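You operate a simulated robot arm through the tools that you are given. There is no shell and no other tool. Be economical: measure what you need, move in short steps, check, and stop when the job is done.

You run a simulated two-armed robot. Do the job below in one go: nothing can be reset, and whatever is moved stays where it is left.

## Task
Stack the carton marked "filters" from the beige bench on top of the carton marked "tube". Put the red block on top of the hubs carton. Take the white card marked "fail" from the beige bench and put it on top of the brown stems carton. Press the white play button two times. Switch the board switch on. Put the blue pad from the blue tray on the gauge shelf. Open the blue drawer, put the blue blanking cap on the grey bench away inside, then shut the drawer. Pull the cream drawer open. The order is free. Set down upright: white card.

Only the result counts: the job must be done as asked and must still hold three seconds after the hand-in. Knocking over, shifting, dropping, spilling or breaking anything else fails it. A push-on lid holds only when it is set on centred and level and pressed home; a screw cap is set on level and turned clockwise until tight.

## Robot
Two 7-joint arms with two-finger parallel grippers on one trunk, on a base that drives. Base frame: it is fixed to the floor where the robot stands at the start and does not move with it; the origin is under the middle of the robot, x ahead of it, y to its left, z up; the surface under the hand at the start is at about z = 720. Units: mm, degrees, N and s.
The left shoulder is at the start at [70, 177, 1070], the right one opposite. With the tool pointing down near the work surface each hand reaches from about 260 to 720 mm from the robot's upright axis, wherever it stands, measured 20 degrees to its own side. Places, roughly: blue blanking cap (5x5x4 cm) [-2300, -400, 800]; blue drawer [300, -3700, 700]; blue drawer inside [400, -3700, 700]; blue pad (8x6x4 cm) [-4300, 100, 600]; board switch [-5000, 400, 1400]; cream drawer [-700, 1500, 700]; filters carton, taped carton, washers carton [500, 0, 750]; gauge shelf [-4700, 500, 900]; hubs carton [500, -1250, 750]; red block (9x6x5 cm) [600, 300, 700]; stems carton [500, -250, 750]; white card [500, -750, 750]; white play button [-5700, 1500, 900]. Payload 3.43 kg a hand.
The TCP of each hand is the grasp point between the finger pads, 30 mm short of the fingertips. In the tool frame z runs along the fingers and y along their closing line. Largest opening 94 mm; finger width 28, thickness 10; the body of the gripper, 50 by 96 mm, starts 55 mm behind the TCP.
Orientation is that of the tool frame in the base frame, as a unit quaternion [w, x, y, z]. With the fingers straight down and closing along the base's y, the tool's x points along the base's -x, its y along +y and its z along -z.

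## Interface
- The arms move only by the tool arm_command. It takes "left_commands", "right_commands" or both (then of equal length, played together; a hand with none holds still); each is a list of rows, each a list of 3 entries, a list of its own where there are three numbers: the shift along the tool's x, y, z in mm, then the turn, a rotation vector about the tool's x, y, z in degrees, then the gripper command, from -1 (shut) to 1 (fully open), values between in proportion. In form: [[[tx, ty, tz], [wx, wy, wz], fingers], ...]. A call has 1 to 10 rows; each row is the pose to reach, as a shift and turn from the pose commanded when the call began, along the tool's axes at that moment. A row lasts 0.2 s, in which the tool goes at most 50 mm and 8.6 degrees; a call with a longer step from one row to the next is refused whole, and so is a gripper value outside its range. A pose out of reach is approached as far as the arm can. The call stops where the force on the tool passes 40 N (or 10 N more than at its start, if that is more) or the arm is blocked; 0.2 s more then pass. The fingers move at their own pace (about 153 mm/s each) and stop on an object; they squeeze with about 33 N. The grip force told is the motor's: it shows also when the fingers shut on nothing. Time passes only in rows, and 0.2 s behind the last, so rows that repeat a pose let the fingers close. It gives the time, the measured TCP pose, the force on the tool (base axes), the opening and the grip force at its end, in the units of the frame above (readings bear some noise), with the torque about the TCP (base axes, N m) and any sound that the robot's microphone picked up.
- Cameras (640 x 400 px; columns grow to the right, rows downward): "scene" is now at [124.5, -25.5, 1366.4]; the picture's right is [-0.34, -0.94, -0.00], its down [-0.70, 0.26, -0.66] and it looks along [0.62, -0.23, -0.75] (base axes); focal length 242 px, centre (320, 200). "left" rides on the left gripper at [76, -14, -102] in its tool frame; the picture's right is [0.18, 0.98, 0.00], its down [-0.75, 0.14, -0.64] and it looks along [-0.63, 0.12, 0.77] (tool axes); focal length 243 px, centre (320, 200). "right" rides on the right gripper at [76, 14, -103] in its tool frame; the picture's right is [-0.18, 0.98, 0.00], its down [-0.75, -0.14, -0.64] and it looks along [-0.63, -0.12, 0.77] (tool axes); focal length 243 px, centre (320, 200). There is no depth. A picture from a camera that has moved, and an enlarged one, comes with that camera's place and axes in the base frame and with its lens.
- snapshot(camera): a new picture of that camera. No time passes.
- slide_trunk(by): slides the trunk up (or, below 0, down) by that many mm; the arms and the scene camera ride with it, the base frame stays. It gives what a move gives, with no picture.
- drive_base(legs): drives the robot by 1 to 6 legs, each [ahead, turn to the left] in mm and degrees, along the robot's own axes; the way and the turn of a leg run together, so that a leg with both is an arc; at most 1500 mm and 180 degrees a leg. The arms and the cameras ride along, it lands a little off, and it stops where it bumps. It gives what a move gives.
- head_to(pan, tilt): turns the head with the scene camera to pan (to the left, within 86 degrees either way) and tilt (down, from -29 to 69), counted from straight ahead of the robot. It gives what a move gives.
- close_up(camera, box): a new picture of the part [left, top, right, bottom] of that camera's present view, enlarged. No time passes.
- job_done(): hands the job in; it is judged then, once.

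Go step by step. Nothing tells you exact positions but the pictures and the camera data: compare them with the known pose of the tool, close in by small moves and look again before you grip or let go. The budget is 217 turns and 220 pictures, counting those below and the enlarged ones. Unless the task says otherwise, let go and move clear before handing in.

The tools are called after "Request:" as a command line: name --argument value ..., lists and objects as JSON in quotes. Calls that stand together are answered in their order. arm_command: Moves the arms, as the interface text tells. Its arguments: {"type":"object","properties":{"left_commands":{"type":"array","items":{"type":"array"}},"right_commands":{"type":"array","items":{"type":"array"}}},"required":[]} The other tools are called the same way: slide_trunk (by) slides the trunk up or down; drive_base (legs) drives the base; head_to (pan, tilt) turns the head that bears the scene camera; snapshot (camera) takes a picture; close_up (camera, box) takes an enlarged picture of a part of a camera's view; job_done () hands the job in.

At the start:

```text
time_s: 0.0
left_tool_pos: [580.7, 112.8, 1114.5]
left_ee_rot: [0.0, -0.001, 1.0, -0.001]
left_force: [0.1, 0.7, 0.4]
left_torque: [-0.02, 0.02, 0.0]
left_finger_gap: 93.9
left_grasp_force: 0.1
right_tool_pos: [438.0, -340.6, 1134.6]
right_ee_rot: [0.0, 0.001, 1.0, 0.0]
right_force: [-0.2, 0.3, 0.3]
right_torque: [0.01, 0.01, 0.02]
right_finger_gap: 94.0
right_grasp_force: 0.1
trunk travel left (down, up): [-650.0, 190.0]
robot x, y, heading: [4.4, -0.1, -0.2]
head pan, tilt: [-20.1, 48.6]
```

scene: 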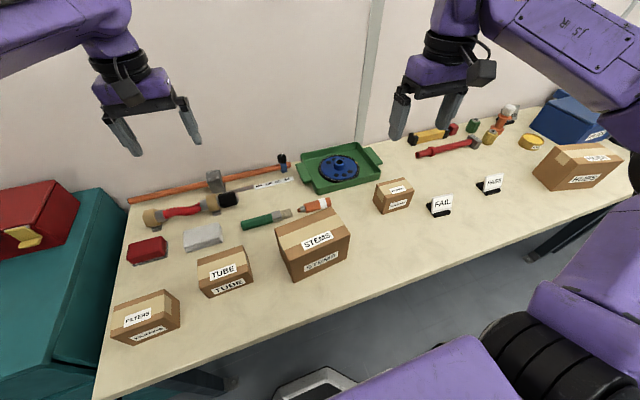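
right: 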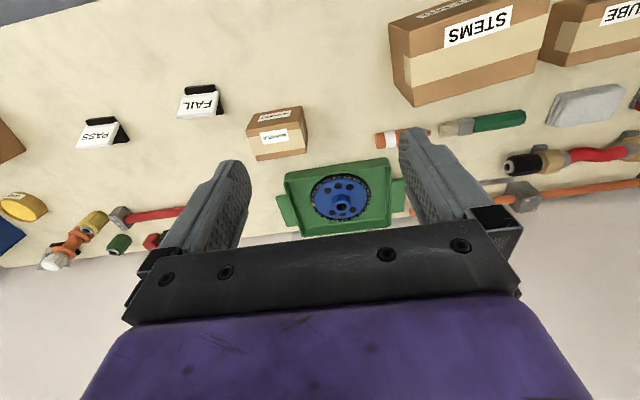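
left: 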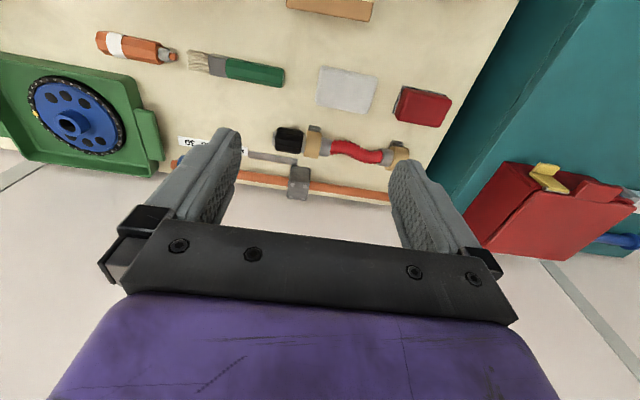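

I see the beige bench with filters and tube cartons at left, stems in the middle, the fail card and hubs carton to the right. I'll look closer at both ends first.

Request:
close_up --camera "scene" --box '[90, 200, 360, 370]'

Request:
close_up --camera "scene" --box '[370, 90, 640, 260]'

```text
2.35 times, centred on (225, 285) of scene
camera zoom: at [124.5, -25.5, 1366.4], right [-0.34, -0.94, 0.0], down [-0.7, 0.26, -0.66], along [0.62, -0.23, -0.75], focal length 569 px, centre (544, 0)
```

zoom: 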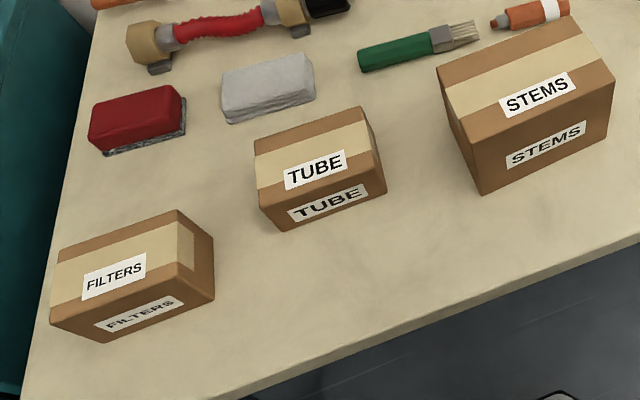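

```text
2.35 times, centred on (505, 175) of scene
camera zoom: at [124.5, -25.5, 1366.4], right [-0.34, -0.94, 0.0], down [-0.7, 0.26, -0.66], along [0.62, -0.23, -0.75], focal length 569 px, centre (-115, 259)
```

zoom: 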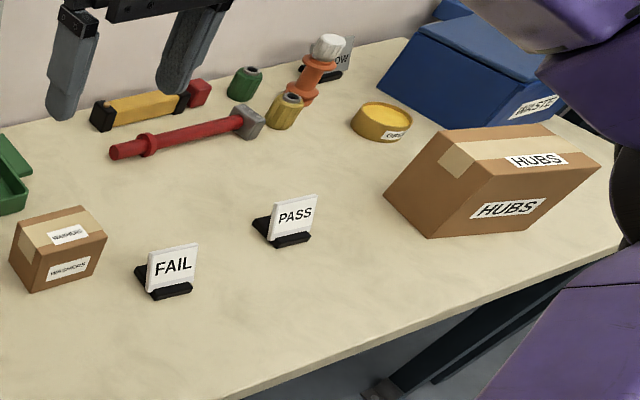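

The filters carton is near [435, 292], tube near [486, 106]. I move the left hand over the filters carton for a look.

Request:
arm_command --left_commands '[[[24, 30, 19], [0, 0, 0], 1], [[48, 60, 38], [0, 0, 0], 1], [[73, 90, 57], [0, 0, 0], 1], [[97, 120, 76], [0, 0, 0], 1], [[121, 150, 95], [0, 0, 0], 1], [[146, 179, 114], [0, 0, 0], 1], [[146, 179, 114], [0, 0, 0], 1]]'

Request:
snapshot --camera "left"

```text
time_s: 1.6
left_tool_pos: [436.0, 288.9, 1004.2]
left_ee_rot: [0.001, 0.0, 1.0, 0.001]
left_force: [-0.4, 0.2, -0.2]
left_torque: [0.02, 0.0, 0.04]
left_finger_gap: 94.1
left_grasp_force: 0.0
right_tool_pos: [437.8, -341.0, 1133.6]
right_ee_rot: [0.0, 0.0, 1.0, 0.001]
right_force: [0.3, -0.6, 0.1]
right_torque: [0.04, 0.0, 0.03]
right_finger_gap: 93.6
right_grasp_force: 0.1
trunk travel left (down, up): [-650.0, 190.0]
robot x, y, heading: [-2.3, 2.9, -0.0]
head pan, tilt: [-20.1, 48.6]
```

```text
214 pictures are left
camera left: at [359.5, 273.7, 1104.5], right [-0.18, 0.98, 0.0], down [0.75, 0.14, 0.64], along [0.63, 0.12, -0.77], focal length 243 px, centre (320, 200)
```

left: 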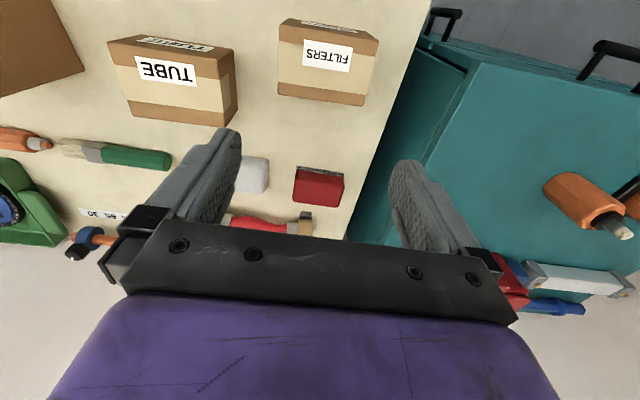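

Request:
close_up --camera "left" --box '[90, 0, 410, 200]'

```text
2.00 times, centred on (250, 100) of left
camera zoom: at [359.5, 273.7, 1104.5], right [-0.18, 0.98, 0.0], down [0.75, 0.14, 0.64], along [0.63, 0.12, -0.77], focal length 485 px, centre (460, 400)
```

zoom: 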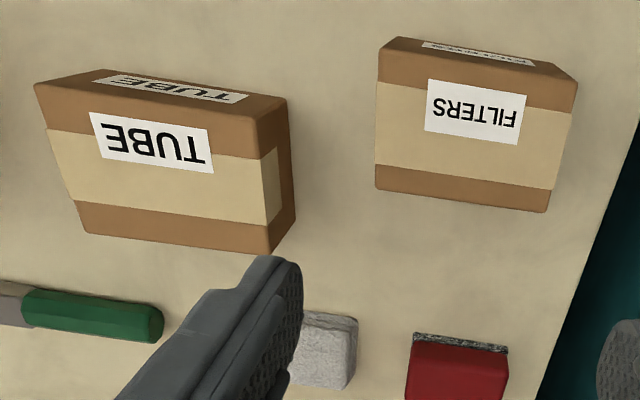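

The filters carton is about 65 (x) by 100 (y) by 88 mm with its top centre near [418, 291, 808]. I turn the left hand 90 degrees to close along x, and centre over it.

Request:
arm_command --left_commands '[[[4, 1, 10], [0, 0, 8.5], 1], [[8, 2, 20], [0, 0, 17], 1], [[12, 2, 30], [0, 0, 25.5], 1], [[18, 2, 40], [0, 0, 34], 1], [[18, 2, 50], [0, 0, 42.5], 1], [[18, 2, 50], [0, 0, 51], 1], [[18, 2, 50], [0, 0, 59.5], 1], [[18, 2, 50], [0, 0, 68], 1], [[18, 2, 50], [0, 0, 76.5], 1], [[18, 2, 50], [0, 0, 85], 1]]'

Request:
snapshot --camera "left"

Request:
snapshot --camera "scene"

```text
time_s: 3.8
left_tool_pos: [416.4, 292.7, 951.5]
left_ee_rot: [0.001, 0.677, 0.736, -0.001]
left_force: [0.4, -0.1, -0.6]
left_torque: [-0.06, -0.03, 0.01]
left_finger_gap: 94.0
left_grasp_force: 0.0
right_tool_pos: [437.8, -340.4, 1134.7]
right_ee_rot: [0.0, 0.0, 1.0, 0.0]
right_force: [-0.4, 0.8, -0.2]
right_torque: [-0.03, 0.01, 0.01]
right_finger_gap: 94.0
right_grasp_force: 0.0
trunk travel left (down, up): [-650.0, 190.0]
robot x, y, heading: [-4.4, -0.1, -0.0]
head pan, tilt: [-20.1, 48.6]
```

```text
212 pictures are left
camera left: at [395.4, 368.4, 1053.3], right [0.96, 0.27, 0.0], down [0.2, -0.74, 0.64], along [0.17, -0.62, -0.77], focal length 243 px, centre (320, 200)
```

left: 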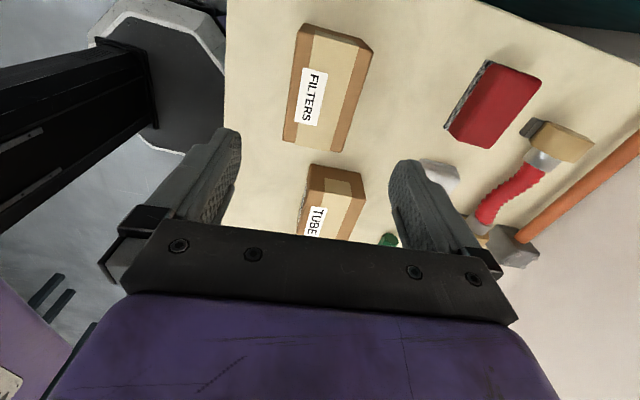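

```text
211 pictures are left
camera scene: at [124.5, -25.3, 1366.4], right [-0.34, -0.94, 0.0], down [-0.7, 0.26, -0.66], along [0.62, -0.23, -0.75], focal length 242 px, centre (320, 200)
```

scene: 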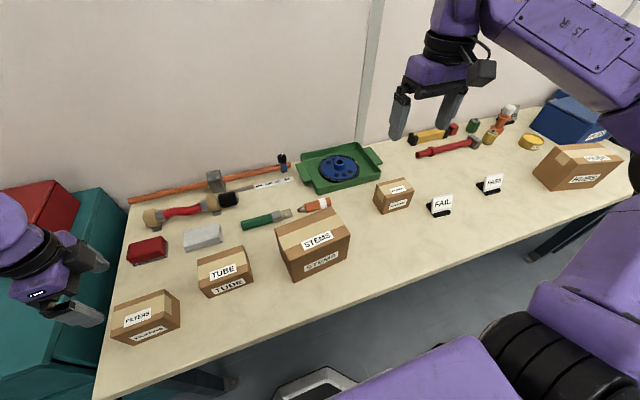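

The hand is aligned over the filters carton; I go down and grip.

Request:
arm_command --left_commands '[[[2, -1, 45], [0, 0, 0], 1], [[2, -1, 90], [0, 0, 0], 1], [[2, -1, 130], [0, 0, 0], 1], [[2, -1, 167], [0, 0, 0], 1], [[2, -1, 167], [0, 0, 0], 1], [[2, -1, 167], [0, 0, 0], -1], [[2, -1, 167], [0, 0, 0], -1], [[2, -1, 167], [0, 0, 0], -1]]'

Request:
snapshot --camera "scene"

```text
time_s: 5.6
left_tool_pos: [416.1, 294.7, 783.0]
left_ee_rot: [0.0, 0.676, 0.737, 0.0]
left_force: [-0.3, 0.1, 0.2]
left_torque: [0.01, -0.01, -0.02]
left_finger_gap: 74.8
left_grasp_force: 33.2
right_tool_pos: [439.2, -339.6, 1134.0]
right_ee_rot: [0.0, 0.0, 1.0, 0.0]
right_force: [0.5, 0.3, 0.6]
right_torque: [0.0, -0.01, 0.01]
right_finger_gap: 93.8
right_grasp_force: 0.1
trunk travel left (down, up): [-650.0, 190.0]
robot x, y, heading: [-3.9, -1.0, 0.1]
head pan, tilt: [-20.1, 48.6]
```

```text
210 pictures are left
camera scene: at [124.8, -25.1, 1366.3], right [-0.34, -0.94, 0.0], down [-0.7, 0.26, -0.66], along [0.62, -0.23, -0.75], focal length 242 px, centre (320, 200)
```

scene: 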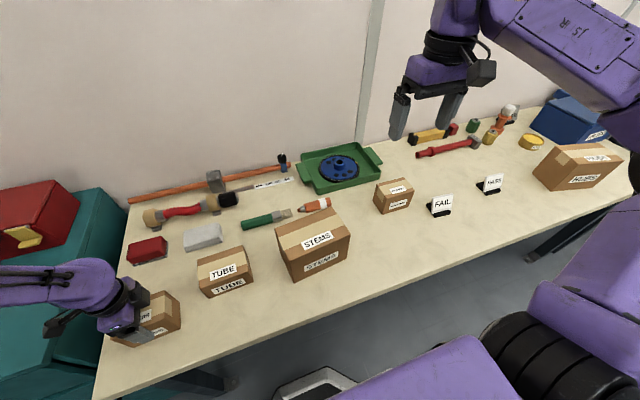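

Request:
snapshot --camera "left"

Request:
close_up --camera "scene" --box '[90, 230, 270, 350]'

```text
209 pictures are left
camera left: at [394.8, 368.5, 886.1], right [0.96, 0.27, 0.0], down [0.21, -0.74, 0.64], along [0.17, -0.62, -0.77], focal length 243 px, centre (320, 200)
```

left: 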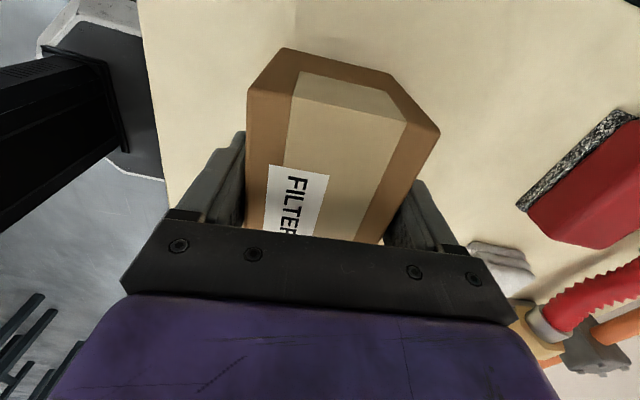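

```text
3.33 times, centred on (180, 290) of scene
camera zoom: at [124.8, -25.1, 1366.3], right [-0.34, -0.94, 0.0], down [-0.7, 0.26, -0.66], along [0.62, -0.23, -0.75], focal length 807 px, centre (787, -100)
```

zoom: 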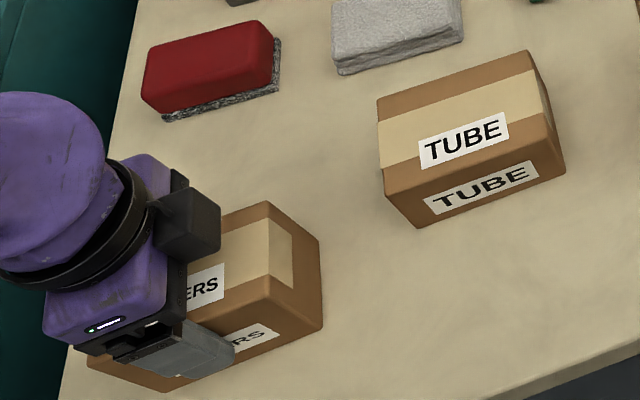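

The carton is gripped (75 mm wide). I estimate the tube carton top centre at [480, 111, 788]; lift and carry there.

Request:
arm_command --left_commands '[[[0, 0, -40], [0, 0, 0], -1], [[0, 0, -80], [0, 0, 0], -1], [[0, 0, -115], [0, 0, 0], -1], [[-40, 10, -115], [0, 0, 0], -1], [[-80, 20, -115], [0, 0, 0], -1], [[-120, 32, -115], [0, 0, 0], -1], [[-160, 42, -115], [0, 0, 0], -1], [[-186, 48, -115], [0, 0, 0], -1], [[-186, 48, -115], [0, 0, 0], -1]]'

Request:
snapshot --camera "left"

Request:
snapshot --camera "scene"

```text
time_s: 7.6
left_tool_pos: [479.4, 115.8, 899.5]
left_ee_rot: [0.0, 0.676, 0.737, 0.0]
left_force: [-0.1, 0.4, 1.1]
left_torque: [0.03, -0.01, -0.01]
left_finger_gap: 0.0
left_grasp_force: 32.8
right_tool_pos: [437.1, -340.1, 1133.6]
right_ee_rot: [0.0, 0.0, 1.0, 0.0]
right_force: [-0.5, 0.2, 0.4]
right_torque: [0.02, -0.04, 0.02]
right_finger_gap: 94.0
right_grasp_force: 0.1
trunk travel left (down, up): [-650.0, 190.0]
robot x, y, heading: [-0.7, 1.8, 0.1]
head pan, tilt: [-20.1, 48.6]
```

```text
207 pictures are left
camera left: at [458.6, 190.0, 1001.1], right [0.96, 0.27, 0.0], down [0.21, -0.74, 0.64], along [0.17, -0.62, -0.77], focal length 243 px, centre (320, 200)
```

left: 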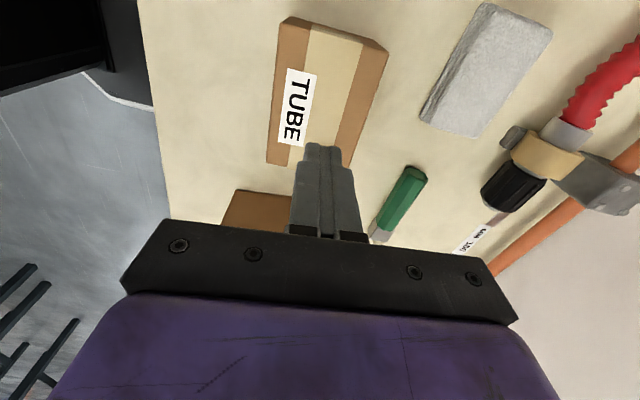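

```text
206 pictures are left
camera scene: at [124.3, -24.9, 1366.4], right [-0.34, -0.94, 0.0], down [-0.7, 0.26, -0.66], along [0.62, -0.23, -0.75], focal length 242 px, centre (320, 200)
```

scene: 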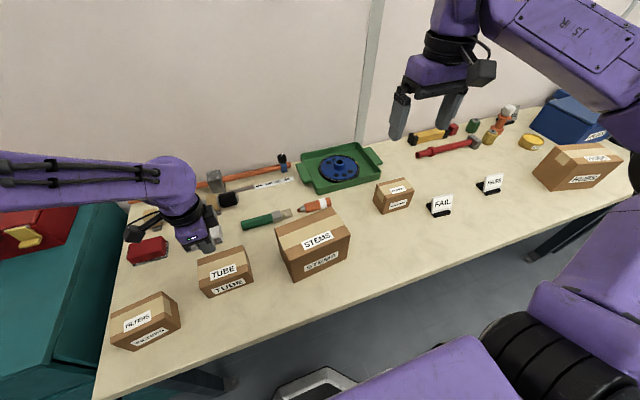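

The grip was too high and the carton slipped out, still standing in place. I go back over it, look, and grip deeper.

Request:
arm_command --left_commands '[[[40, -10, 0], [0, 0, 0], 1], [[80, -20, 0], [0, 0, 0], 1], [[120, -32, 0], [0, 0, 0], 1], [[160, -42, 0], [0, 0, 0], 1], [[186, -48, 0], [0, 0, 0], 1], [[186, -48, 0], [0, 0, 0], 1]]'

Request:
snapshot --camera "left"

Request:
close_up --camera "left" --box '[220, 0, 420, 200]'

```text
time_s: 9.0
left_tool_pos: [416.1, 295.5, 897.5]
left_ee_rot: [0.0, 0.675, 0.738, 0.0]
left_force: [0.5, 0.8, -1.2]
left_torque: [0.0, 0.0, 0.02]
left_finger_gap: 94.3
left_grasp_force: 0.1
right_tool_pos: [438.2, -340.8, 1134.8]
right_ee_rot: [0.0, 0.0, 1.0, 0.0]
right_force: [-0.7, -0.1, 0.0]
right_torque: [-0.01, 0.03, -0.02]
right_finger_gap: 94.1
right_grasp_force: 0.0
trunk travel left (down, up): [-650.0, 190.0]
robot x, y, heading: [-3.2, -0.5, 0.1]
head pan, tilt: [-20.1, 48.6]
```

```text
205 pictures are left
camera left: at [395.0, 370.2, 1000.5], right [0.96, 0.27, 0.0], down [0.21, -0.74, 0.64], along [0.17, -0.62, -0.77], focal length 243 px, centre (320, 200)
```

left: 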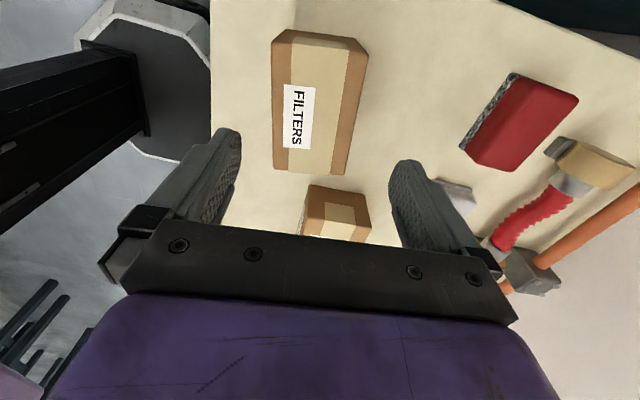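

```text
2.00 times, centred on (320, 100) of left
camera zoom: at [395.0, 370.2, 1000.5], right [0.96, 0.27, 0.0], down [0.21, -0.74, 0.64], along [0.17, -0.62, -0.77], focal length 485 px, centre (320, 400)
```

zoom: 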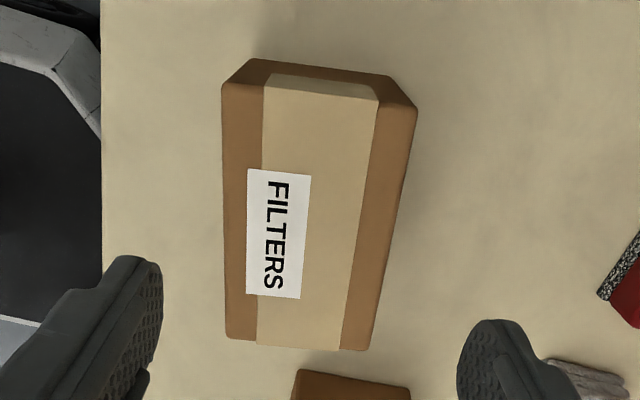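

The carton is turned about 10 degrees and centred near [412, 284], top about 778. I align, go lower (TCP 755) and grip again, with a short test lift.

Request:
arm_command --left_commands '[[[-6, -2, 30], [0, 0, -5], 1], [[-11.6, -5, 75], [0, 0, -5], 1], [[-11.6, -5, 115], [0, 0, -5], 1], [[-11.6, -5, 143], [0, 0, -5], 1], [[-11.6, -5, 143], [0, 0, -5], 1], [[-11.6, -5, 143], [0, 0, -5], -1], [[-11.6, -5, 143], [0, 0, -5], -1], [[-11.6, -5, 143], [0, 0, -5], -1], [[-11.6, -5, 143], [0, 0, -5], -1]]'

Request:
arm_command --left_commands '[[[0, 0, -15], [0, 0, 0], -1], [[0, 0, -30], [0, 0, 0], -1], [[0, 0, -30], [0, 0, 0], -1]]'

Request:
snapshot --camera "scene"

```text
time_s: 11.0
left_tool_pos: [414.8, 283.7, 755.5]
left_ee_rot: [0.0, 0.643, 0.766, 0.0]
left_force: [-0.4, 0.0, 0.3]
left_torque: [-0.01, -0.01, 0.0]
left_finger_gap: 74.1
left_grasp_force: 32.5
right_tool_pos: [438.0, -341.0, 1133.3]
right_ee_rot: [0.0, 0.0, 1.0, 0.0]
right_force: [0.9, 1.1, 0.3]
right_torque: [-0.02, 0.0, -0.01]
right_finger_gap: 94.2
right_grasp_force: 0.1
trunk travel left (down, up): [-650.0, 190.0]
robot x, y, heading: [2.4, -2.1, 0.1]
head pan, tilt: [-20.1, 48.6]
```

```text
time_s: 11.8
left_tool_pos: [413.5, 283.9, 786.1]
left_ee_rot: [0.0, 0.643, 0.766, 0.0]
left_force: [0.0, -0.5, -3.1]
left_torque: [-0.04, -0.01, -0.02]
left_finger_gap: 74.1
left_grasp_force: 33.0
right_tool_pos: [437.4, -339.5, 1133.9]
right_ee_rot: [0.0, 0.0, 1.0, 0.0]
right_force: [-0.6, 1.1, 0.7]
right_torque: [-0.02, -0.01, -0.02]
right_finger_gap: 93.8
right_grasp_force: 0.1
trunk travel left (down, up): [-650.0, 190.0]
robot x, y, heading: [-2.3, 2.4, -0.0]
head pan, tilt: [-20.1, 48.6]
```

```text
203 pictures are left
camera scene: at [125.2, -25.1, 1366.3], right [-0.34, -0.94, 0.0], down [-0.7, 0.26, -0.66], along [0.62, -0.23, -0.75], focal length 242 px, centre (320, 200)
```

scene: 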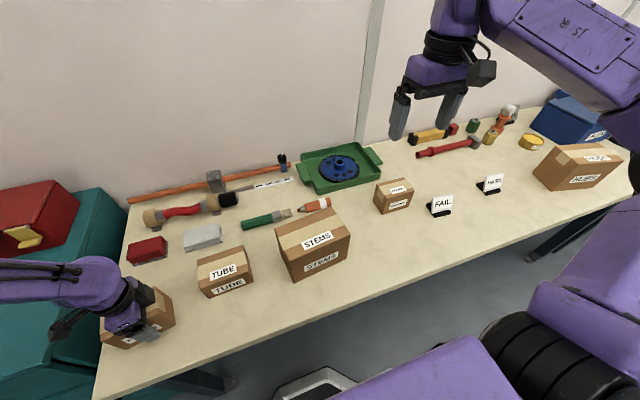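

It is held now. I carry it over the tube carton at centre [479, 111].

Request:
arm_command --left_commands '[[[0, 0, -40], [0, 0, 0], -1], [[0, 0, -80], [0, 0, 0], -1], [[-45, 8, -80], [0, 0, 2], -1], [[-90, 17, -80], [0, 0, 4], -1], [[-135, 26, -80], [0, 0, 6], -1], [[-181.7, 34.6, -80], [0, 0, 7], -1], [[-181.7, 34.6, -80], [0, 0, 7], -1]]'

Request:
snapshot --camera "left"

Request:
close_up --camera "scene" --box '[120, 190, 320, 315]'

```text
time_s: 13.4
left_tool_pos: [475.0, 110.0, 865.7]
left_ee_rot: [0.0, 0.688, 0.726, 0.0]
left_force: [0.3, 0.4, -2.5]
left_torque: [-0.02, 0.0, -0.04]
left_finger_gap: 74.0
left_grasp_force: 33.3
right_tool_pos: [436.9, -339.2, 1134.1]
right_ee_rot: [0.0, 0.0, 1.0, 0.0]
right_force: [0.0, 0.4, 0.0]
right_torque: [-0.03, 0.0, 0.02]
right_finger_gap: 94.2
right_grasp_force: 0.1
trunk travel left (down, up): [-650.0, 190.0]
robot x, y, heading: [2.0, -0.7, 0.0]
head pan, tilt: [-20.1, 48.6]
```

```text
202 pictures are left
camera left: at [456.8, 185.7, 968.8], right [0.97, 0.24, 0.0], down [0.18, -0.74, 0.64], along [0.15, -0.62, -0.77], focal length 243 px, centre (320, 200)
```

left: 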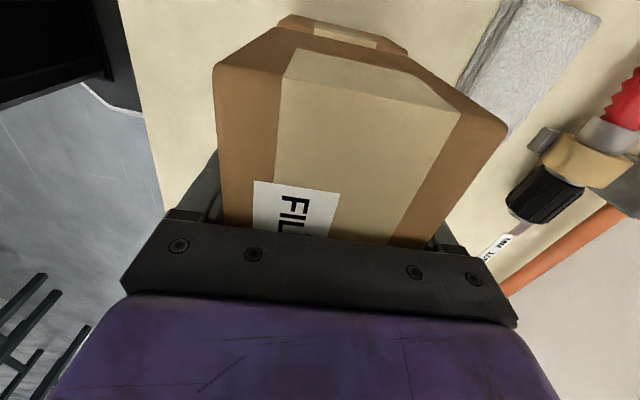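

```text
3.20 times, centred on (220, 252) of scene
camera zoom: at [124.1, -24.0, 1366.5], right [-0.34, -0.94, 0.0], down [-0.7, 0.26, -0.66], along [0.62, -0.23, -0.75], focal length 774 px, centre (640, 32)
```

zoom: 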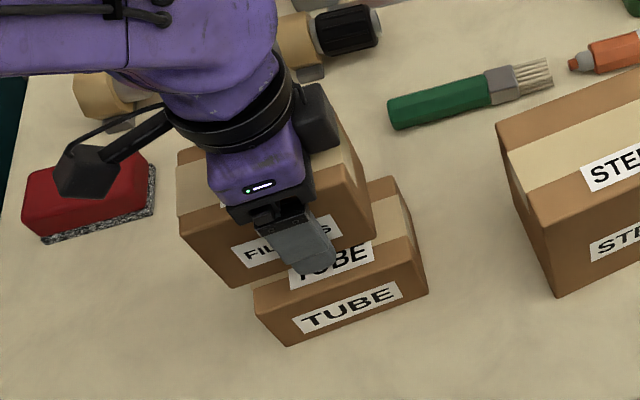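

Alignment looks good; I lower carefully by small steps.

Request:
arm_command --left_commands '[[[1, 4, 20], [0, 0, 0], -1], [[1, 4, 38], [0, 0, 0], -1], [[1, 4, 42], [0, 0, 0], -1], [[1, 4, 42], [0, 0, 0], -1]]'

Request:
close_up --camera "scene" --box '[120, 190, 320, 315]'

```text
time_s: 14.4
left_tool_pos: [481.0, 111.9, 825.8]
left_ee_rot: [0.002, 0.688, 0.726, 0.002]
left_force: [3.3, 4.2, 19.8]
left_torque: [0.31, 0.61, -0.18]
left_finger_gap: 74.2
left_grasp_force: 33.0
right_tool_pos: [437.2, -341.2, 1136.4]
right_ee_rot: [0.001, -0.001, 1.0, 0.0]
right_force: [0.2, -0.7, 0.3]
right_torque: [0.01, -0.01, 0.01]
right_finger_gap: 93.9
right_grasp_force: 0.1
trunk travel left (down, up): [-650.0, 190.0]
robot x, y, heading: [-3.3, -2.7, 0.0]
head pan, tilt: [-20.1, 48.6]
```

```text
3.20 times, centred on (220, 252) of scene
camera zoom: at [122.7, -25.4, 1367.0], right [-0.34, -0.94, 0.0], down [-0.7, 0.26, -0.66], along [0.62, -0.23, -0.75], focal length 774 px, centre (640, 32)
```

zoom: 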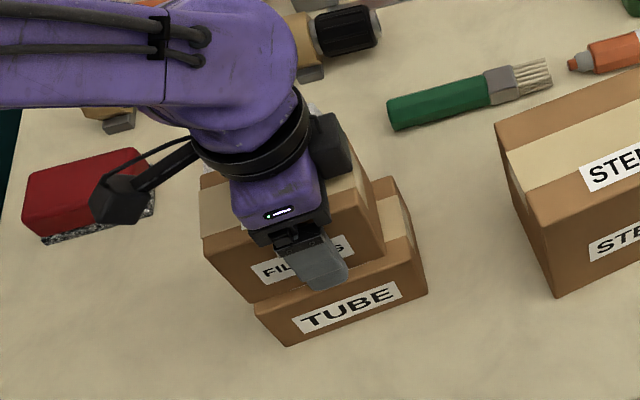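

Contact made at the tube top; the carton sits slightly toward +y, so I lift a touch, shift 6 mm and release.

Request:
arm_command --left_commands '[[[0, 0, -8], [0, 0, 0], -1], [[-6, 0, -8], [0, 0, 0], -1], [[-6, 0, -3], [0, 0, 0], -1], [[-6, 0, -1], [0, 0, 0], -1], [[-6, 0, -1], [0, 0, 0], 0.9], [[-6, 0, -1], [0, 0, 0], 0.9], [[-6, 0, -40], [0, 0, 0], 1], [[-6, 0, -80], [0, 0, 0], 1], [[-6, 0, -120], [0, 0, 0], 1]]'

Request:
close_up --camera "scene" --box '[120, 190, 320, 315]'

Request:
snapshot --camera "left"

```text
time_s: 16.4
left_tool_pos: [478.0, 104.7, 944.9]
left_ee_rot: [0.0, 0.688, 0.726, 0.0]
left_force: [0.7, -0.6, 0.6]
left_torque: [0.01, -0.03, -0.03]
left_finger_gap: 94.1
left_grasp_force: 0.1
right_tool_pos: [436.2, -340.4, 1135.5]
right_ee_rot: [0.0, 0.0, 1.0, -0.001]
right_force: [-0.8, 0.3, -0.2]
right_torque: [0.03, 0.03, -0.05]
right_finger_gap: 94.0
right_grasp_force: 0.0
trunk travel left (down, up): [-650.0, 190.0]
robot x, y, heading: [-1.1, 1.3, -0.0]
head pan, tilt: [-20.1, 48.6]
```

```text
3.20 times, centred on (220, 252) of scene
camera zoom: at [123.3, -25.2, 1366.5], right [-0.34, -0.94, 0.0], down [-0.7, 0.26, -0.66], along [0.62, -0.23, -0.75], focal length 774 px, centre (640, 32)
```

zoom: 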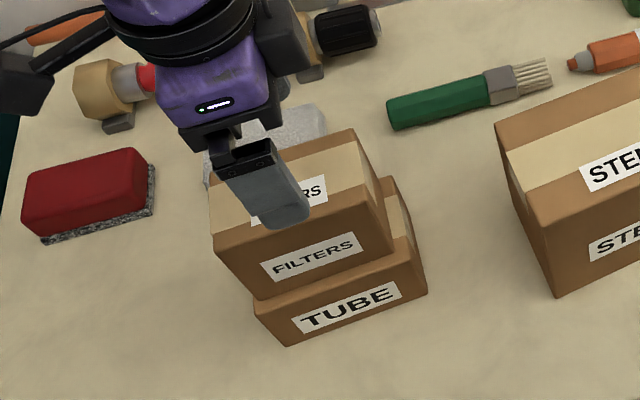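

```text
198 pictures are left
camera left: at [458.9, 180.0, 1046.8], right [0.97, 0.24, 0.0], down [0.18, -0.75, 0.64], along [0.15, -0.62, -0.77], focal length 243 px, centre (320, 200)
```

left: 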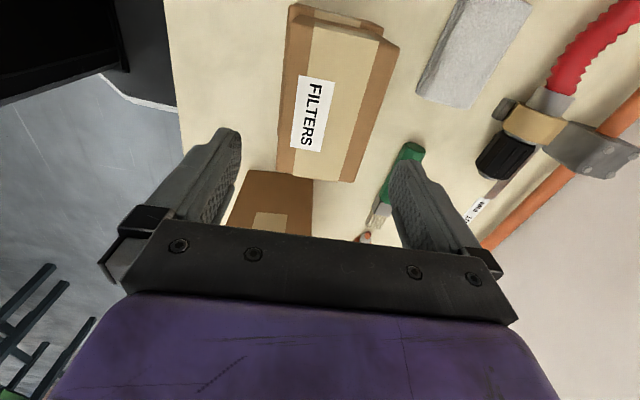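

The stack is good. Next the red block: I move the left hand over it at about [621, 308].

Request:
arm_command --left_commands '[[[33, 26, 0], [0, 0, 0], 1], [[66, 51, 0], [0, 0, 0], 1], [[98, 77, 0], [0, 0, 0], 1], [[130, 102, 0], [0, 0, 0], 1], [[162, 128, 0], [0, 0, 0], 1], [[195, 153, 0], [0, 0, 0], 1], [[195, 153, 0], [0, 0, 0], 1]]'

Request:
snapshot --camera "left"

Request:
close_up --camera "left" --box '[220, 0, 420, 200]'

```text
time_s: 18.0
left_tool_pos: [623.0, 307.1, 946.1]
left_ee_rot: [0.0, 0.689, 0.725, 0.0]
left_force: [0.6, -0.1, -0.2]
left_torque: [-0.01, -0.02, 0.02]
left_finger_gap: 94.0
left_grasp_force: 0.1
right_tool_pos: [436.4, -339.9, 1135.4]
right_ee_rot: [-0.001, 0.0, 1.0, -0.001]
right_force: [0.3, 0.0, -0.9]
right_torque: [0.01, -0.02, 0.0]
right_finger_gap: 94.2
right_grasp_force: 0.0
trunk travel left (down, up): [-650.0, 190.0]
robot x, y, heading: [0.2, 2.8, -0.0]
head pan, tilt: [-20.1, 48.6]
```

```text
197 pictures are left
camera left: at [604.7, 382.1, 1047.9], right [0.97, 0.24, 0.0], down [0.18, -0.75, 0.64], along [0.15, -0.62, -0.77], focal length 243 px, centre (320, 200)
```

left: 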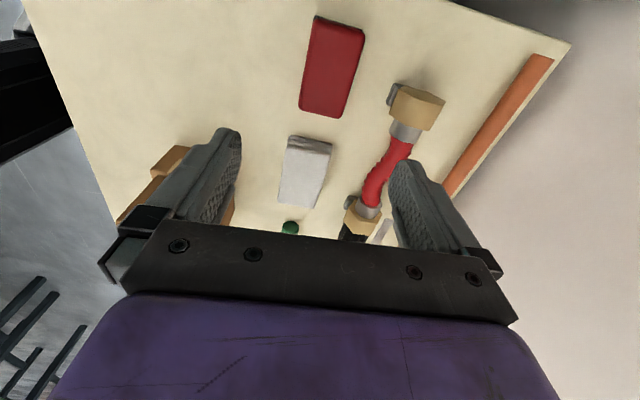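

```text
2.00 times, centred on (320, 100) of left
camera zoom: at [604.7, 382.1, 1047.9], right [0.97, 0.24, 0.0], down [0.18, -0.75, 0.64], along [0.15, -0.62, -0.77], focal length 485 px, centre (320, 400)
```

zoom: 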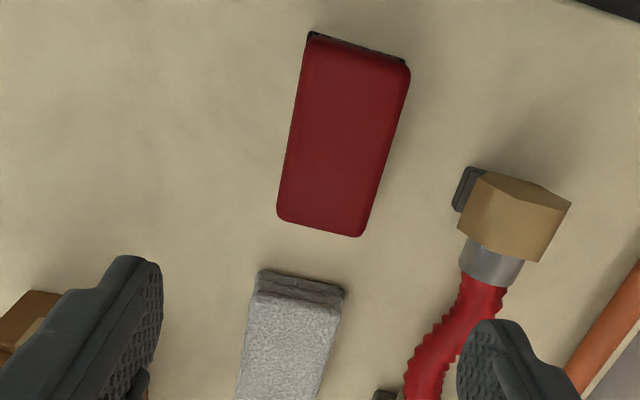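

Block centre is about [627, 326]; I adjust and descend to grip it low.

Request:
arm_command --left_commands '[[[10, 3, 40], [0, 0, 1], 1], [[18.7, 5.5, 80], [0, 0, 2], 1], [[18.7, 5.5, 120], [0, 0, 2], 1], [[18.7, 5.5, 160], [0, 0, 2], 1], [[18.7, 5.5, 190], [0, 0, 2], 1], [[18.7, 5.5, 190], [0, 0, 2], 1], [[18.7, 5.5, 190], [0, 0, 2], -1], [[18.7, 5.5, 190], [0, 0, 2], -1], [[18.7, 5.5, 190], [0, 0, 2], -1]]'

Request:
arm_command --left_commands '[[[0, 0, -20], [0, 0, 0], -1], [[0, 0, -60], [0, 0, 0], -1], [[0, 0, -100], [0, 0, 0], -1], [[0, 0, -100], [0, 0, 0], -1]]'

Request:
snapshot --camera "left"

```text
time_s: 20.0
left_tool_pos: [628.3, 328.7, 754.7]
left_ee_rot: [0.0, 0.701, 0.713, 0.0]
left_force: [1.2, 0.7, 1.2]
left_torque: [-0.02, 0.03, -0.03]
left_finger_gap: 58.9
left_grasp_force: 32.6
right_tool_pos: [437.9, -341.0, 1134.5]
right_ee_rot: [0.0, 0.0, 1.0, 0.001]
right_force: [-0.5, -0.9, -0.1]
right_torque: [-0.01, -0.04, 0.01]
right_finger_gap: 94.1
right_grasp_force: 0.0
trunk travel left (down, up): [-650.0, 190.0]
robot x, y, heading: [-2.8, -1.8, -0.1]
head pan, tilt: [-20.1, 48.6]
```

```text
time_s: 21.0
left_tool_pos: [627.1, 328.4, 852.5]
left_ee_rot: [-0.001, 0.701, 0.713, 0.0]
left_force: [0.2, -0.7, -1.9]
left_torque: [0.04, 0.01, -0.01]
left_finger_gap: 58.9
left_grasp_force: 32.8
right_tool_pos: [439.4, -340.6, 1134.6]
right_ee_rot: [-0.001, 0.0, 1.0, 0.0]
right_force: [0.2, -1.1, -0.9]
right_torque: [0.01, -0.02, 0.0]
right_finger_gap: 93.9
right_grasp_force: 0.1
trunk travel left (down, up): [-650.0, 190.0]
robot x, y, heading: [4.1, -0.7, 0.1]
head pan, tilt: [-20.1, 48.6]
```

```text
195 pictures are left
camera left: at [612.1, 404.5, 954.8], right [0.98, 0.2, 0.0], down [0.16, -0.75, 0.64], along [0.13, -0.63, -0.77], focal length 243 px, centre (320, 200)
```

left: 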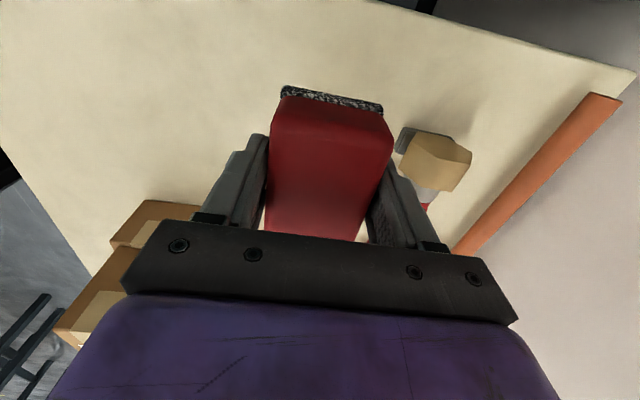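

The block is held. I raise and retract the left hand before driving.

Request:
arm_command --left_commands '[[[0, 0, -45], [0, 0, 0], -1], [[0, 0, -90], [0, 0, 0], -1], [[-15, -25, -130], [0, 0, 0], -1], [[-35, -55, -160], [0, 0, 0], -1], [[-60, -90, -185], [0, 0, 0], -1], [[-85, -120, -198], [0, 0, 0], -1], [[-105, -150, -205], [0, 0, 0], -1], [[-128, -177, -205], [0, 0, 0], -1]]'

Request:
head_to --pan -80 --tilt 35

Request:
snapshot --camera "scene"

```text
time_s: 22.8
left_tool_pos: [453.3, 194.9, 1056.5]
left_ee_rot: [0.0, 0.701, 0.713, 0.001]
left_force: [-0.7, 0.4, -1.6]
left_torque: [0.01, -0.01, -0.02]
left_finger_gap: 59.0
left_grasp_force: 32.8
right_tool_pos: [436.2, -341.8, 1134.3]
right_ee_rot: [0.0, 0.0, 1.0, 0.0]
right_force: [0.0, 0.4, -0.8]
right_torque: [0.03, -0.03, 0.01]
right_finger_gap: 94.3
right_grasp_force: 0.0
trunk travel left (down, up): [-650.0, 190.0]
robot x, y, heading: [0.9, 2.3, 0.2]
head pan, tilt: [-20.1, 48.6]
```

```text
time_s: 24.1
left_tool_pos: [453.3, 196.9, 1056.2]
left_ee_rot: [0.0, 0.701, 0.713, 0.0]
left_force: [-1.2, -0.5, -1.3]
left_torque: [-0.02, 0.02, 0.0]
left_finger_gap: 58.9
left_grasp_force: 32.3
right_tool_pos: [436.6, -340.2, 1134.0]
right_ee_rot: [0.0, 0.0, 1.0, -0.001]
right_force: [0.6, 0.0, -0.4]
right_torque: [-0.02, 0.02, -0.03]
right_finger_gap: 93.9
right_grasp_force: 0.0
trunk travel left (down, up): [-650.0, 190.0]
robot x, y, heading: [0.9, -1.6, 0.1]
head pan, tilt: [-80.0, 35.0]
```

```text
194 pictures are left
camera scene: at [66.6, -85.0, 1386.1], right [-0.98, -0.17, 0.0], down [-0.1, 0.56, -0.82], along [0.14, -0.81, -0.57], focal length 242 px, centre (320, 200)
```

scene: 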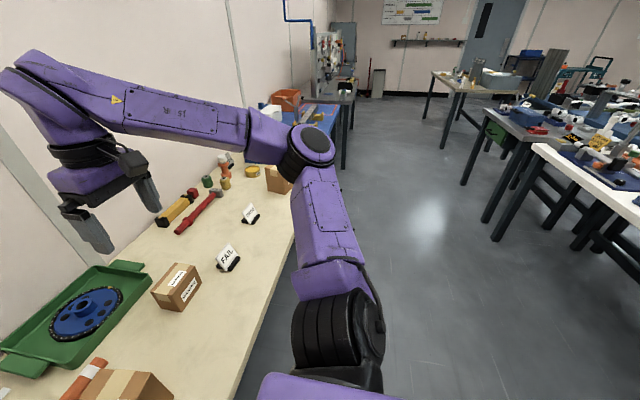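

The floor is clear to the right. I drive to about y = -250 along the bench.

Request:
drive_base --legs '[[0, -90], [260, 0], [0, 90]]'

Request:
head_to --pan -20 --tilt 50

Request:
snapshot --camera "scene"

Request:
snapshot --camera "right"

```text
time_s: 33.6
left_tool_pos: [454.5, -64.0, 1055.4]
left_ee_rot: [0.0, 0.703, 0.712, 0.0]
left_force: [-0.6, 0.3, -1.4]
left_torque: [0.0, -0.01, -0.01]
left_finger_gap: 59.1
left_grasp_force: 32.8
right_tool_pos: [435.2, -600.6, 1133.7]
right_ee_rot: [0.0, 0.003, 1.0, 0.0]
right_force: [1.1, 0.6, 0.5]
right_torque: [-0.02, -0.02, -0.03]
right_finger_gap: 94.0
right_grasp_force: 0.1
trunk travel left (down, up): [-650.0, 190.0]
robot x, y, heading: [-3.4, -261.5, -0.3]
head pan, tilt: [-80.0, 35.0]
```

```text
time_s: 34.9
left_tool_pos: [453.7, -63.3, 1056.0]
left_ee_rot: [0.0, 0.702, 0.712, -0.001]
left_force: [-0.1, -0.7, -1.6]
left_torque: [0.04, 0.0, -0.05]
left_finger_gap: 58.8
left_grasp_force: 32.8
right_tool_pos: [435.5, -600.8, 1134.0]
right_ee_rot: [0.0, 0.003, 1.0, 0.0]
right_force: [-1.2, -0.8, 1.2]
right_torque: [-0.01, -0.01, 0.01]
right_finger_gap: 94.1
right_grasp_force: 0.2
trunk travel left (down, up): [-650.0, 190.0]
robot x, y, heading: [-0.6, -255.4, -0.5]
head pan, tilt: [-20.0, 50.0]
```

```text
193 pictures are left
camera scene: at [122.5, -283.6, 1364.4], right [-0.35, -0.94, 0.0], down [-0.72, 0.27, -0.64], along [0.6, -0.22, -0.77], focal length 242 px, centre (320, 200)
```

scene: 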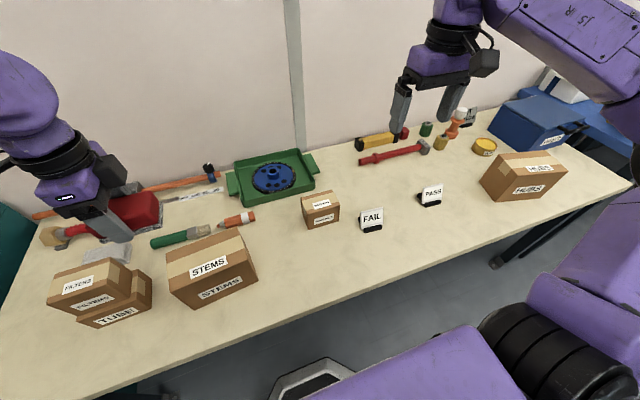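

```text
192 pictures are left
camera right: at [357.3, -587.1, 1236.4], right [0.19, 0.98, 0.0], down [0.75, -0.15, 0.64], along [0.63, -0.12, -0.77], focal length 243 px, centre (320, 200)
```

right: 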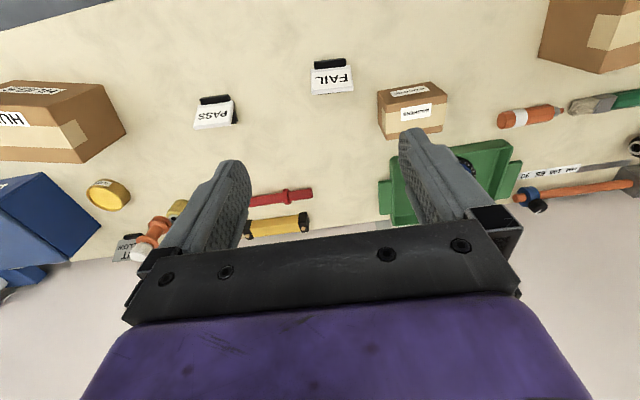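

The fail card stands near [470, -585] on a black foot. I lower the right hand for a close look.

Request:
arm_command --right_commands '[[[10, 4, 45], [0, 0, 0], 1], [[20, 8, 90], [0, 0, 0], 1], [[20, 12, 135], [0, 0, 0], 1], [[20, 15, 180], [0, 0, 0], 1], [[20, 15, 220], [0, 0, 0], 1], [[20, 15, 220], [0, 0, 0], 1]]'

Request:
snapshot --camera "right"

Request:
close_up --camera "right" --box '[240, 0, 400, 100]'

Request:
close_up --camera "scene" --box '[310, 160, 470, 260]'

```text
time_s: 36.3
left_tool_pos: [452.9, -64.3, 1056.1]
left_ee_rot: [-0.001, 0.703, 0.711, 0.0]
left_force: [-0.7, 0.8, -0.6]
left_torque: [0.05, 0.01, 0.0]
left_finger_gap: 59.0
left_grasp_force: 32.9
right_tool_pos: [414.6, -584.3, 913.5]
right_ee_rot: [0.001, 0.003, 1.0, 0.0]
right_force: [-0.3, -0.4, -0.5]
right_torque: [-0.02, -0.03, -0.01]
right_finger_gap: 93.9
right_grasp_force: 0.0
trunk travel left (down, up): [-650.0, 190.0]
robot x, y, heading: [-1.9, -256.4, -0.4]
head pan, tilt: [-20.0, 50.0]
```

```text
191 pictures are left
camera right: at [336.9, -571.9, 1016.0], right [0.19, 0.98, 0.0], down [0.75, -0.15, 0.64], along [0.63, -0.12, -0.77], focal length 243 px, centre (320, 200)
```

right: 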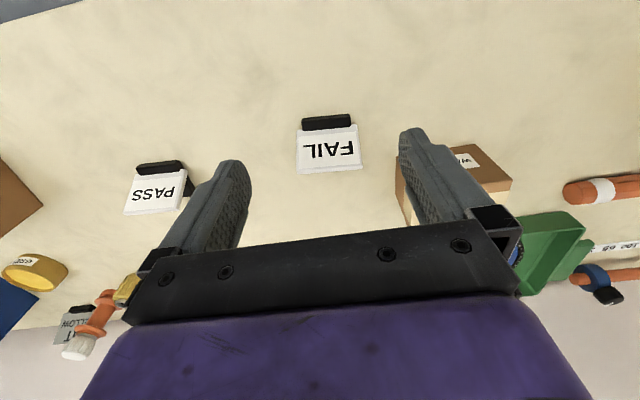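

```text
4.00 times, centred on (320, 50) of right
camera zoom: at [336.9, -571.9, 1016.0], right [0.19, 0.98, 0.0], down [0.75, -0.15, 0.64], along [0.63, -0.12, -0.77], focal length 970 px, centre (320, 800)
```

zoom: 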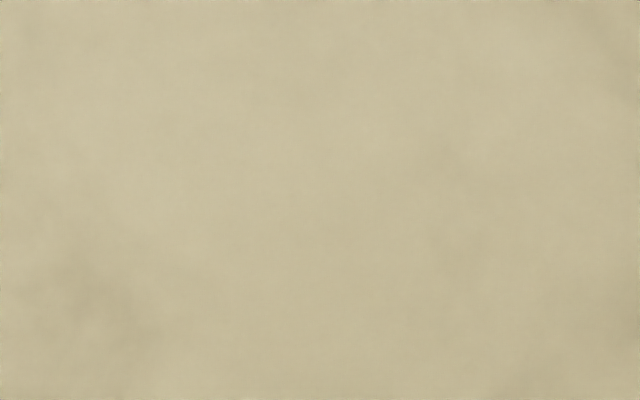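

```text
4.00 times, centred on (390, 210) of scene
camera zoom: at [122.8, -284.7, 1364.5], right [-0.35, -0.94, 0.0], down [-0.72, 0.27, -0.64], along [0.6, -0.22, -0.77], focal length 968 px, centre (40, 160)
```

zoom: 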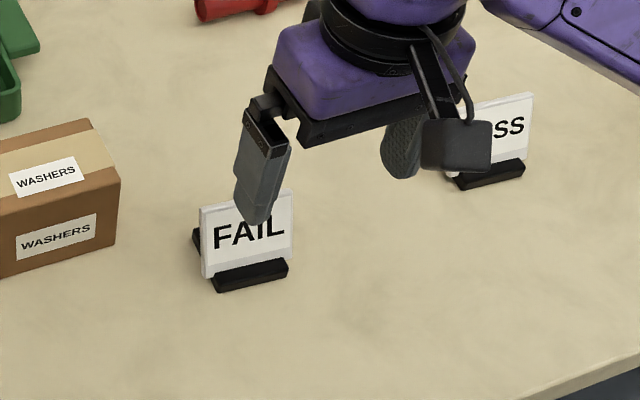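

The card leans back: bottom near [464, -586, 725], top near [488, -588, 781], about 73 mm wide, turned about -4 degrees. I'll grip it across its width, checking on the way down.

Request:
arm_command --right_commands '[[[-20, -1, 10], [0, 0, 2], 1], [[-45, -2, 30], [0, 0, 4], 1], [[-62, -2, 60], [0, 0, 4], 1], [[-62, -2, 90], [0, 0, 4], 1], [[-62, -2, 90], [0, 0, 4], 1]]'

Request:
snapshot --camera "right"

Request:
close_up --camera "scene" --box '[310, 160, 470, 260]'

```text
time_s: 37.5
left_tool_pos: [454.2, -63.2, 1056.2]
left_ee_rot: [-0.001, 0.703, 0.711, 0.0]
left_force: [0.9, 1.2, -2.3]
left_torque: [0.0, 0.01, -0.01]
left_finger_gap: 59.2
left_grasp_force: 33.3
right_tool_pos: [476.0, -588.6, 823.3]
right_ee_rot: [0.001, 0.038, 0.999, 0.001]
right_force: [-0.3, 0.6, -0.7]
right_torque: [0.03, 0.01, -0.01]
right_finger_gap: 93.9
right_grasp_force: 0.0
trunk travel left (down, up): [-650.0, 190.0]
robot x, y, heading: [-2.6, -256.2, -0.3]
head pan, tilt: [-20.0, 50.0]
```

```text
188 pictures are left
camera right: at [399.6, -569.2, 925.9], right [0.26, 0.97, 0.0], down [0.74, -0.2, 0.64], along [0.62, -0.17, -0.77], focal length 243 px, centre (320, 200)
```

right: 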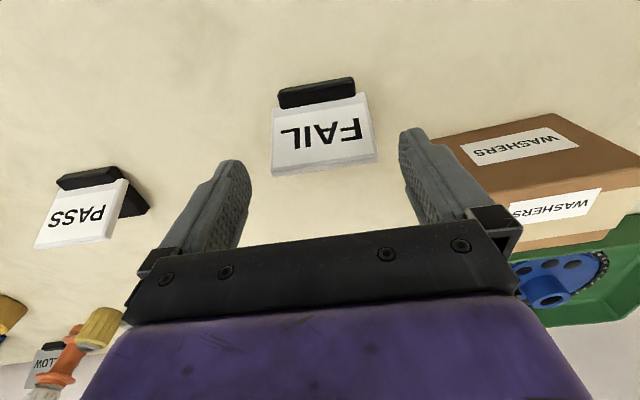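

```text
4.00 times, centred on (390, 210) of scene
camera zoom: at [122.3, -283.0, 1364.5], right [-0.35, -0.94, 0.0], down [-0.72, 0.27, -0.64], along [0.6, -0.22, -0.77], focal length 968 px, centre (40, 160)
```

zoom: 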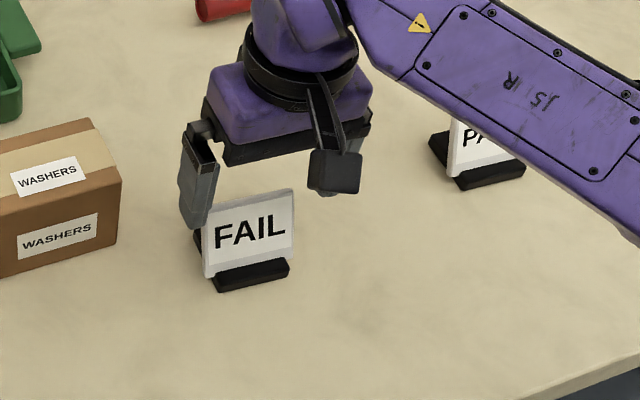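

Aligned with the card's edges. I descend and grip.

Request:
arm_command --right_commands '[[[0, 1, 30], [0, 0, 0], 1], [[0, 1, 55], [0, 0, 0], 1], [[0, 1, 65], [0, 0, 0], 1], [[0, 1, 65], [0, 0, 0], 1], [[0, 1, 65], [0, 0, 0], -1], [[0, 1, 65], [0, 0, 0], -1], [[0, 1, 65], [0, 0, 0], -1]]'

Request:
snapshot --camera "right"

```text
time_s: 39.1
left_tool_pos: [454.3, -62.9, 1056.0]
left_ee_rot: [0.0, 0.703, 0.712, 0.001]
left_force: [0.0, -0.3, -1.2]
left_torque: [0.04, 0.02, 0.01]
left_finger_gap: 59.1
left_grasp_force: 32.8
right_tool_pos: [478.9, -586.4, 758.3]
right_ee_rot: [-0.003, 0.036, 0.999, -0.002]
right_force: [-0.1, -0.8, 0.1]
right_torque: [0.02, -0.01, 0.01]
right_finger_gap: 78.5
right_grasp_force: 32.9
trunk travel left (down, up): [-650.0, 190.0]
robot x, y, heading: [-1.9, -260.5, -0.5]
head pan, tilt: [-20.0, 50.0]
```

```text
186 pictures are left
camera right: at [402.4, -568.3, 860.7], right [0.25, 0.97, 0.0], down [0.75, -0.19, 0.64], along [0.62, -0.16, -0.77], focal length 243 px, centre (320, 200)
```

right: 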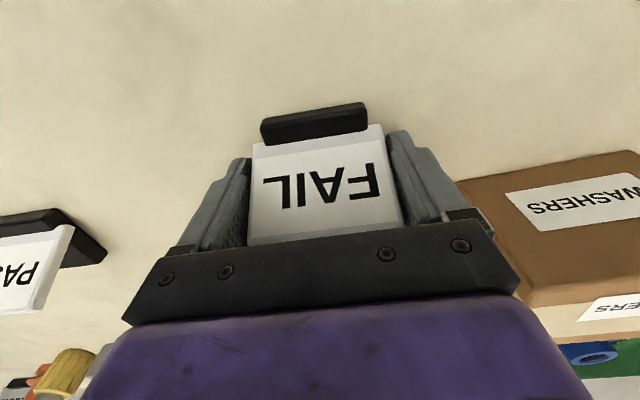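

Request:
arm_command --right_commands '[[[0, 0, -20], [0, 0, 0], -1], [[0, 0, -60], [0, 0, 0], -1], [[0, 0, -105], [0, 0, 0], -1], [[0, 0, -150], [0, 0, 0], -1], [[0, 0, -195], [0, 0, 0], -1], [[0, 0, -195], [0, 0, 0], -1]]'

Request:
close_up --camera "scene" --box '[130, 200, 290, 320]'

Request:
snapshot --camera "left"

Request:
snapshot --camera "right"

```text
time_s: 40.5
left_tool_pos: [453.3, -64.8, 1055.6]
left_ee_rot: [0.0, 0.703, 0.711, 0.0]
left_force: [0.3, 0.4, -0.9]
left_torque: [0.03, -0.02, 0.03]
left_finger_gap: 58.7
left_grasp_force: 32.8
right_tool_pos: [474.8, -586.8, 953.9]
right_ee_rot: [-0.001, 0.038, 0.999, -0.001]
right_force: [0.3, 0.0, -0.9]
right_torque: [-0.01, 0.02, 0.02]
right_finger_gap: 78.4
right_grasp_force: 33.3
trunk travel left (down, up): [-650.0, 190.0]
robot x, y, heading: [-2.2, -258.0, -0.5]
head pan, tilt: [-20.0, 50.0]
```

```text
3.33 times, centred on (210, 260) of scene
camera zoom: at [123.0, -284.1, 1364.3], right [-0.35, -0.94, 0.0], down [-0.72, 0.27, -0.64], along [0.6, -0.22, -0.77], focal length 807 px, centre (687, 0)
```

zoom: 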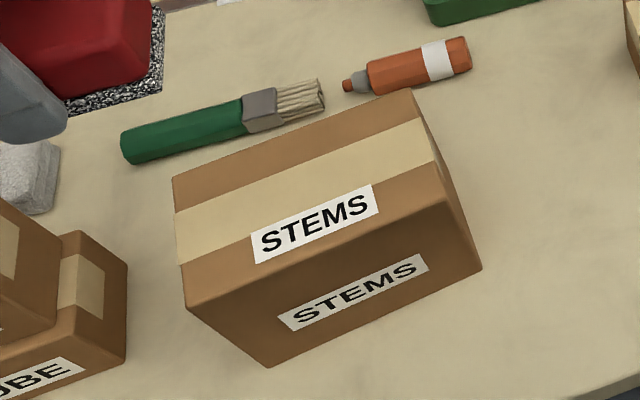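

```text
184 pictures are left
camera left: at [439.0, 11.9, 1158.2], right [0.98, 0.2, 0.0], down [0.15, -0.75, 0.64], along [0.13, -0.63, -0.77], focal length 243 px, centre (320, 200)
```

left: 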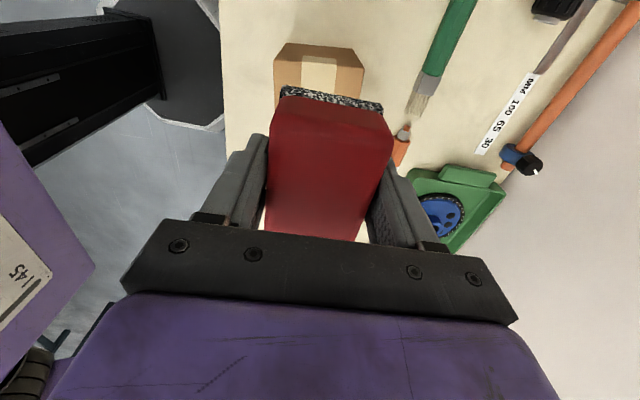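

```text
183 pictures are left
camera right: at [399.5, -567.6, 1056.8], right [0.26, 0.97, 0.0], down [0.74, -0.2, 0.64], along [0.62, -0.17, -0.77], focal length 243 px, centre (320, 200)
```

right: 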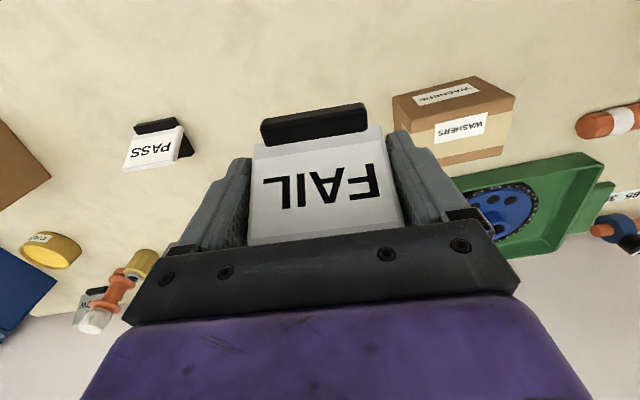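

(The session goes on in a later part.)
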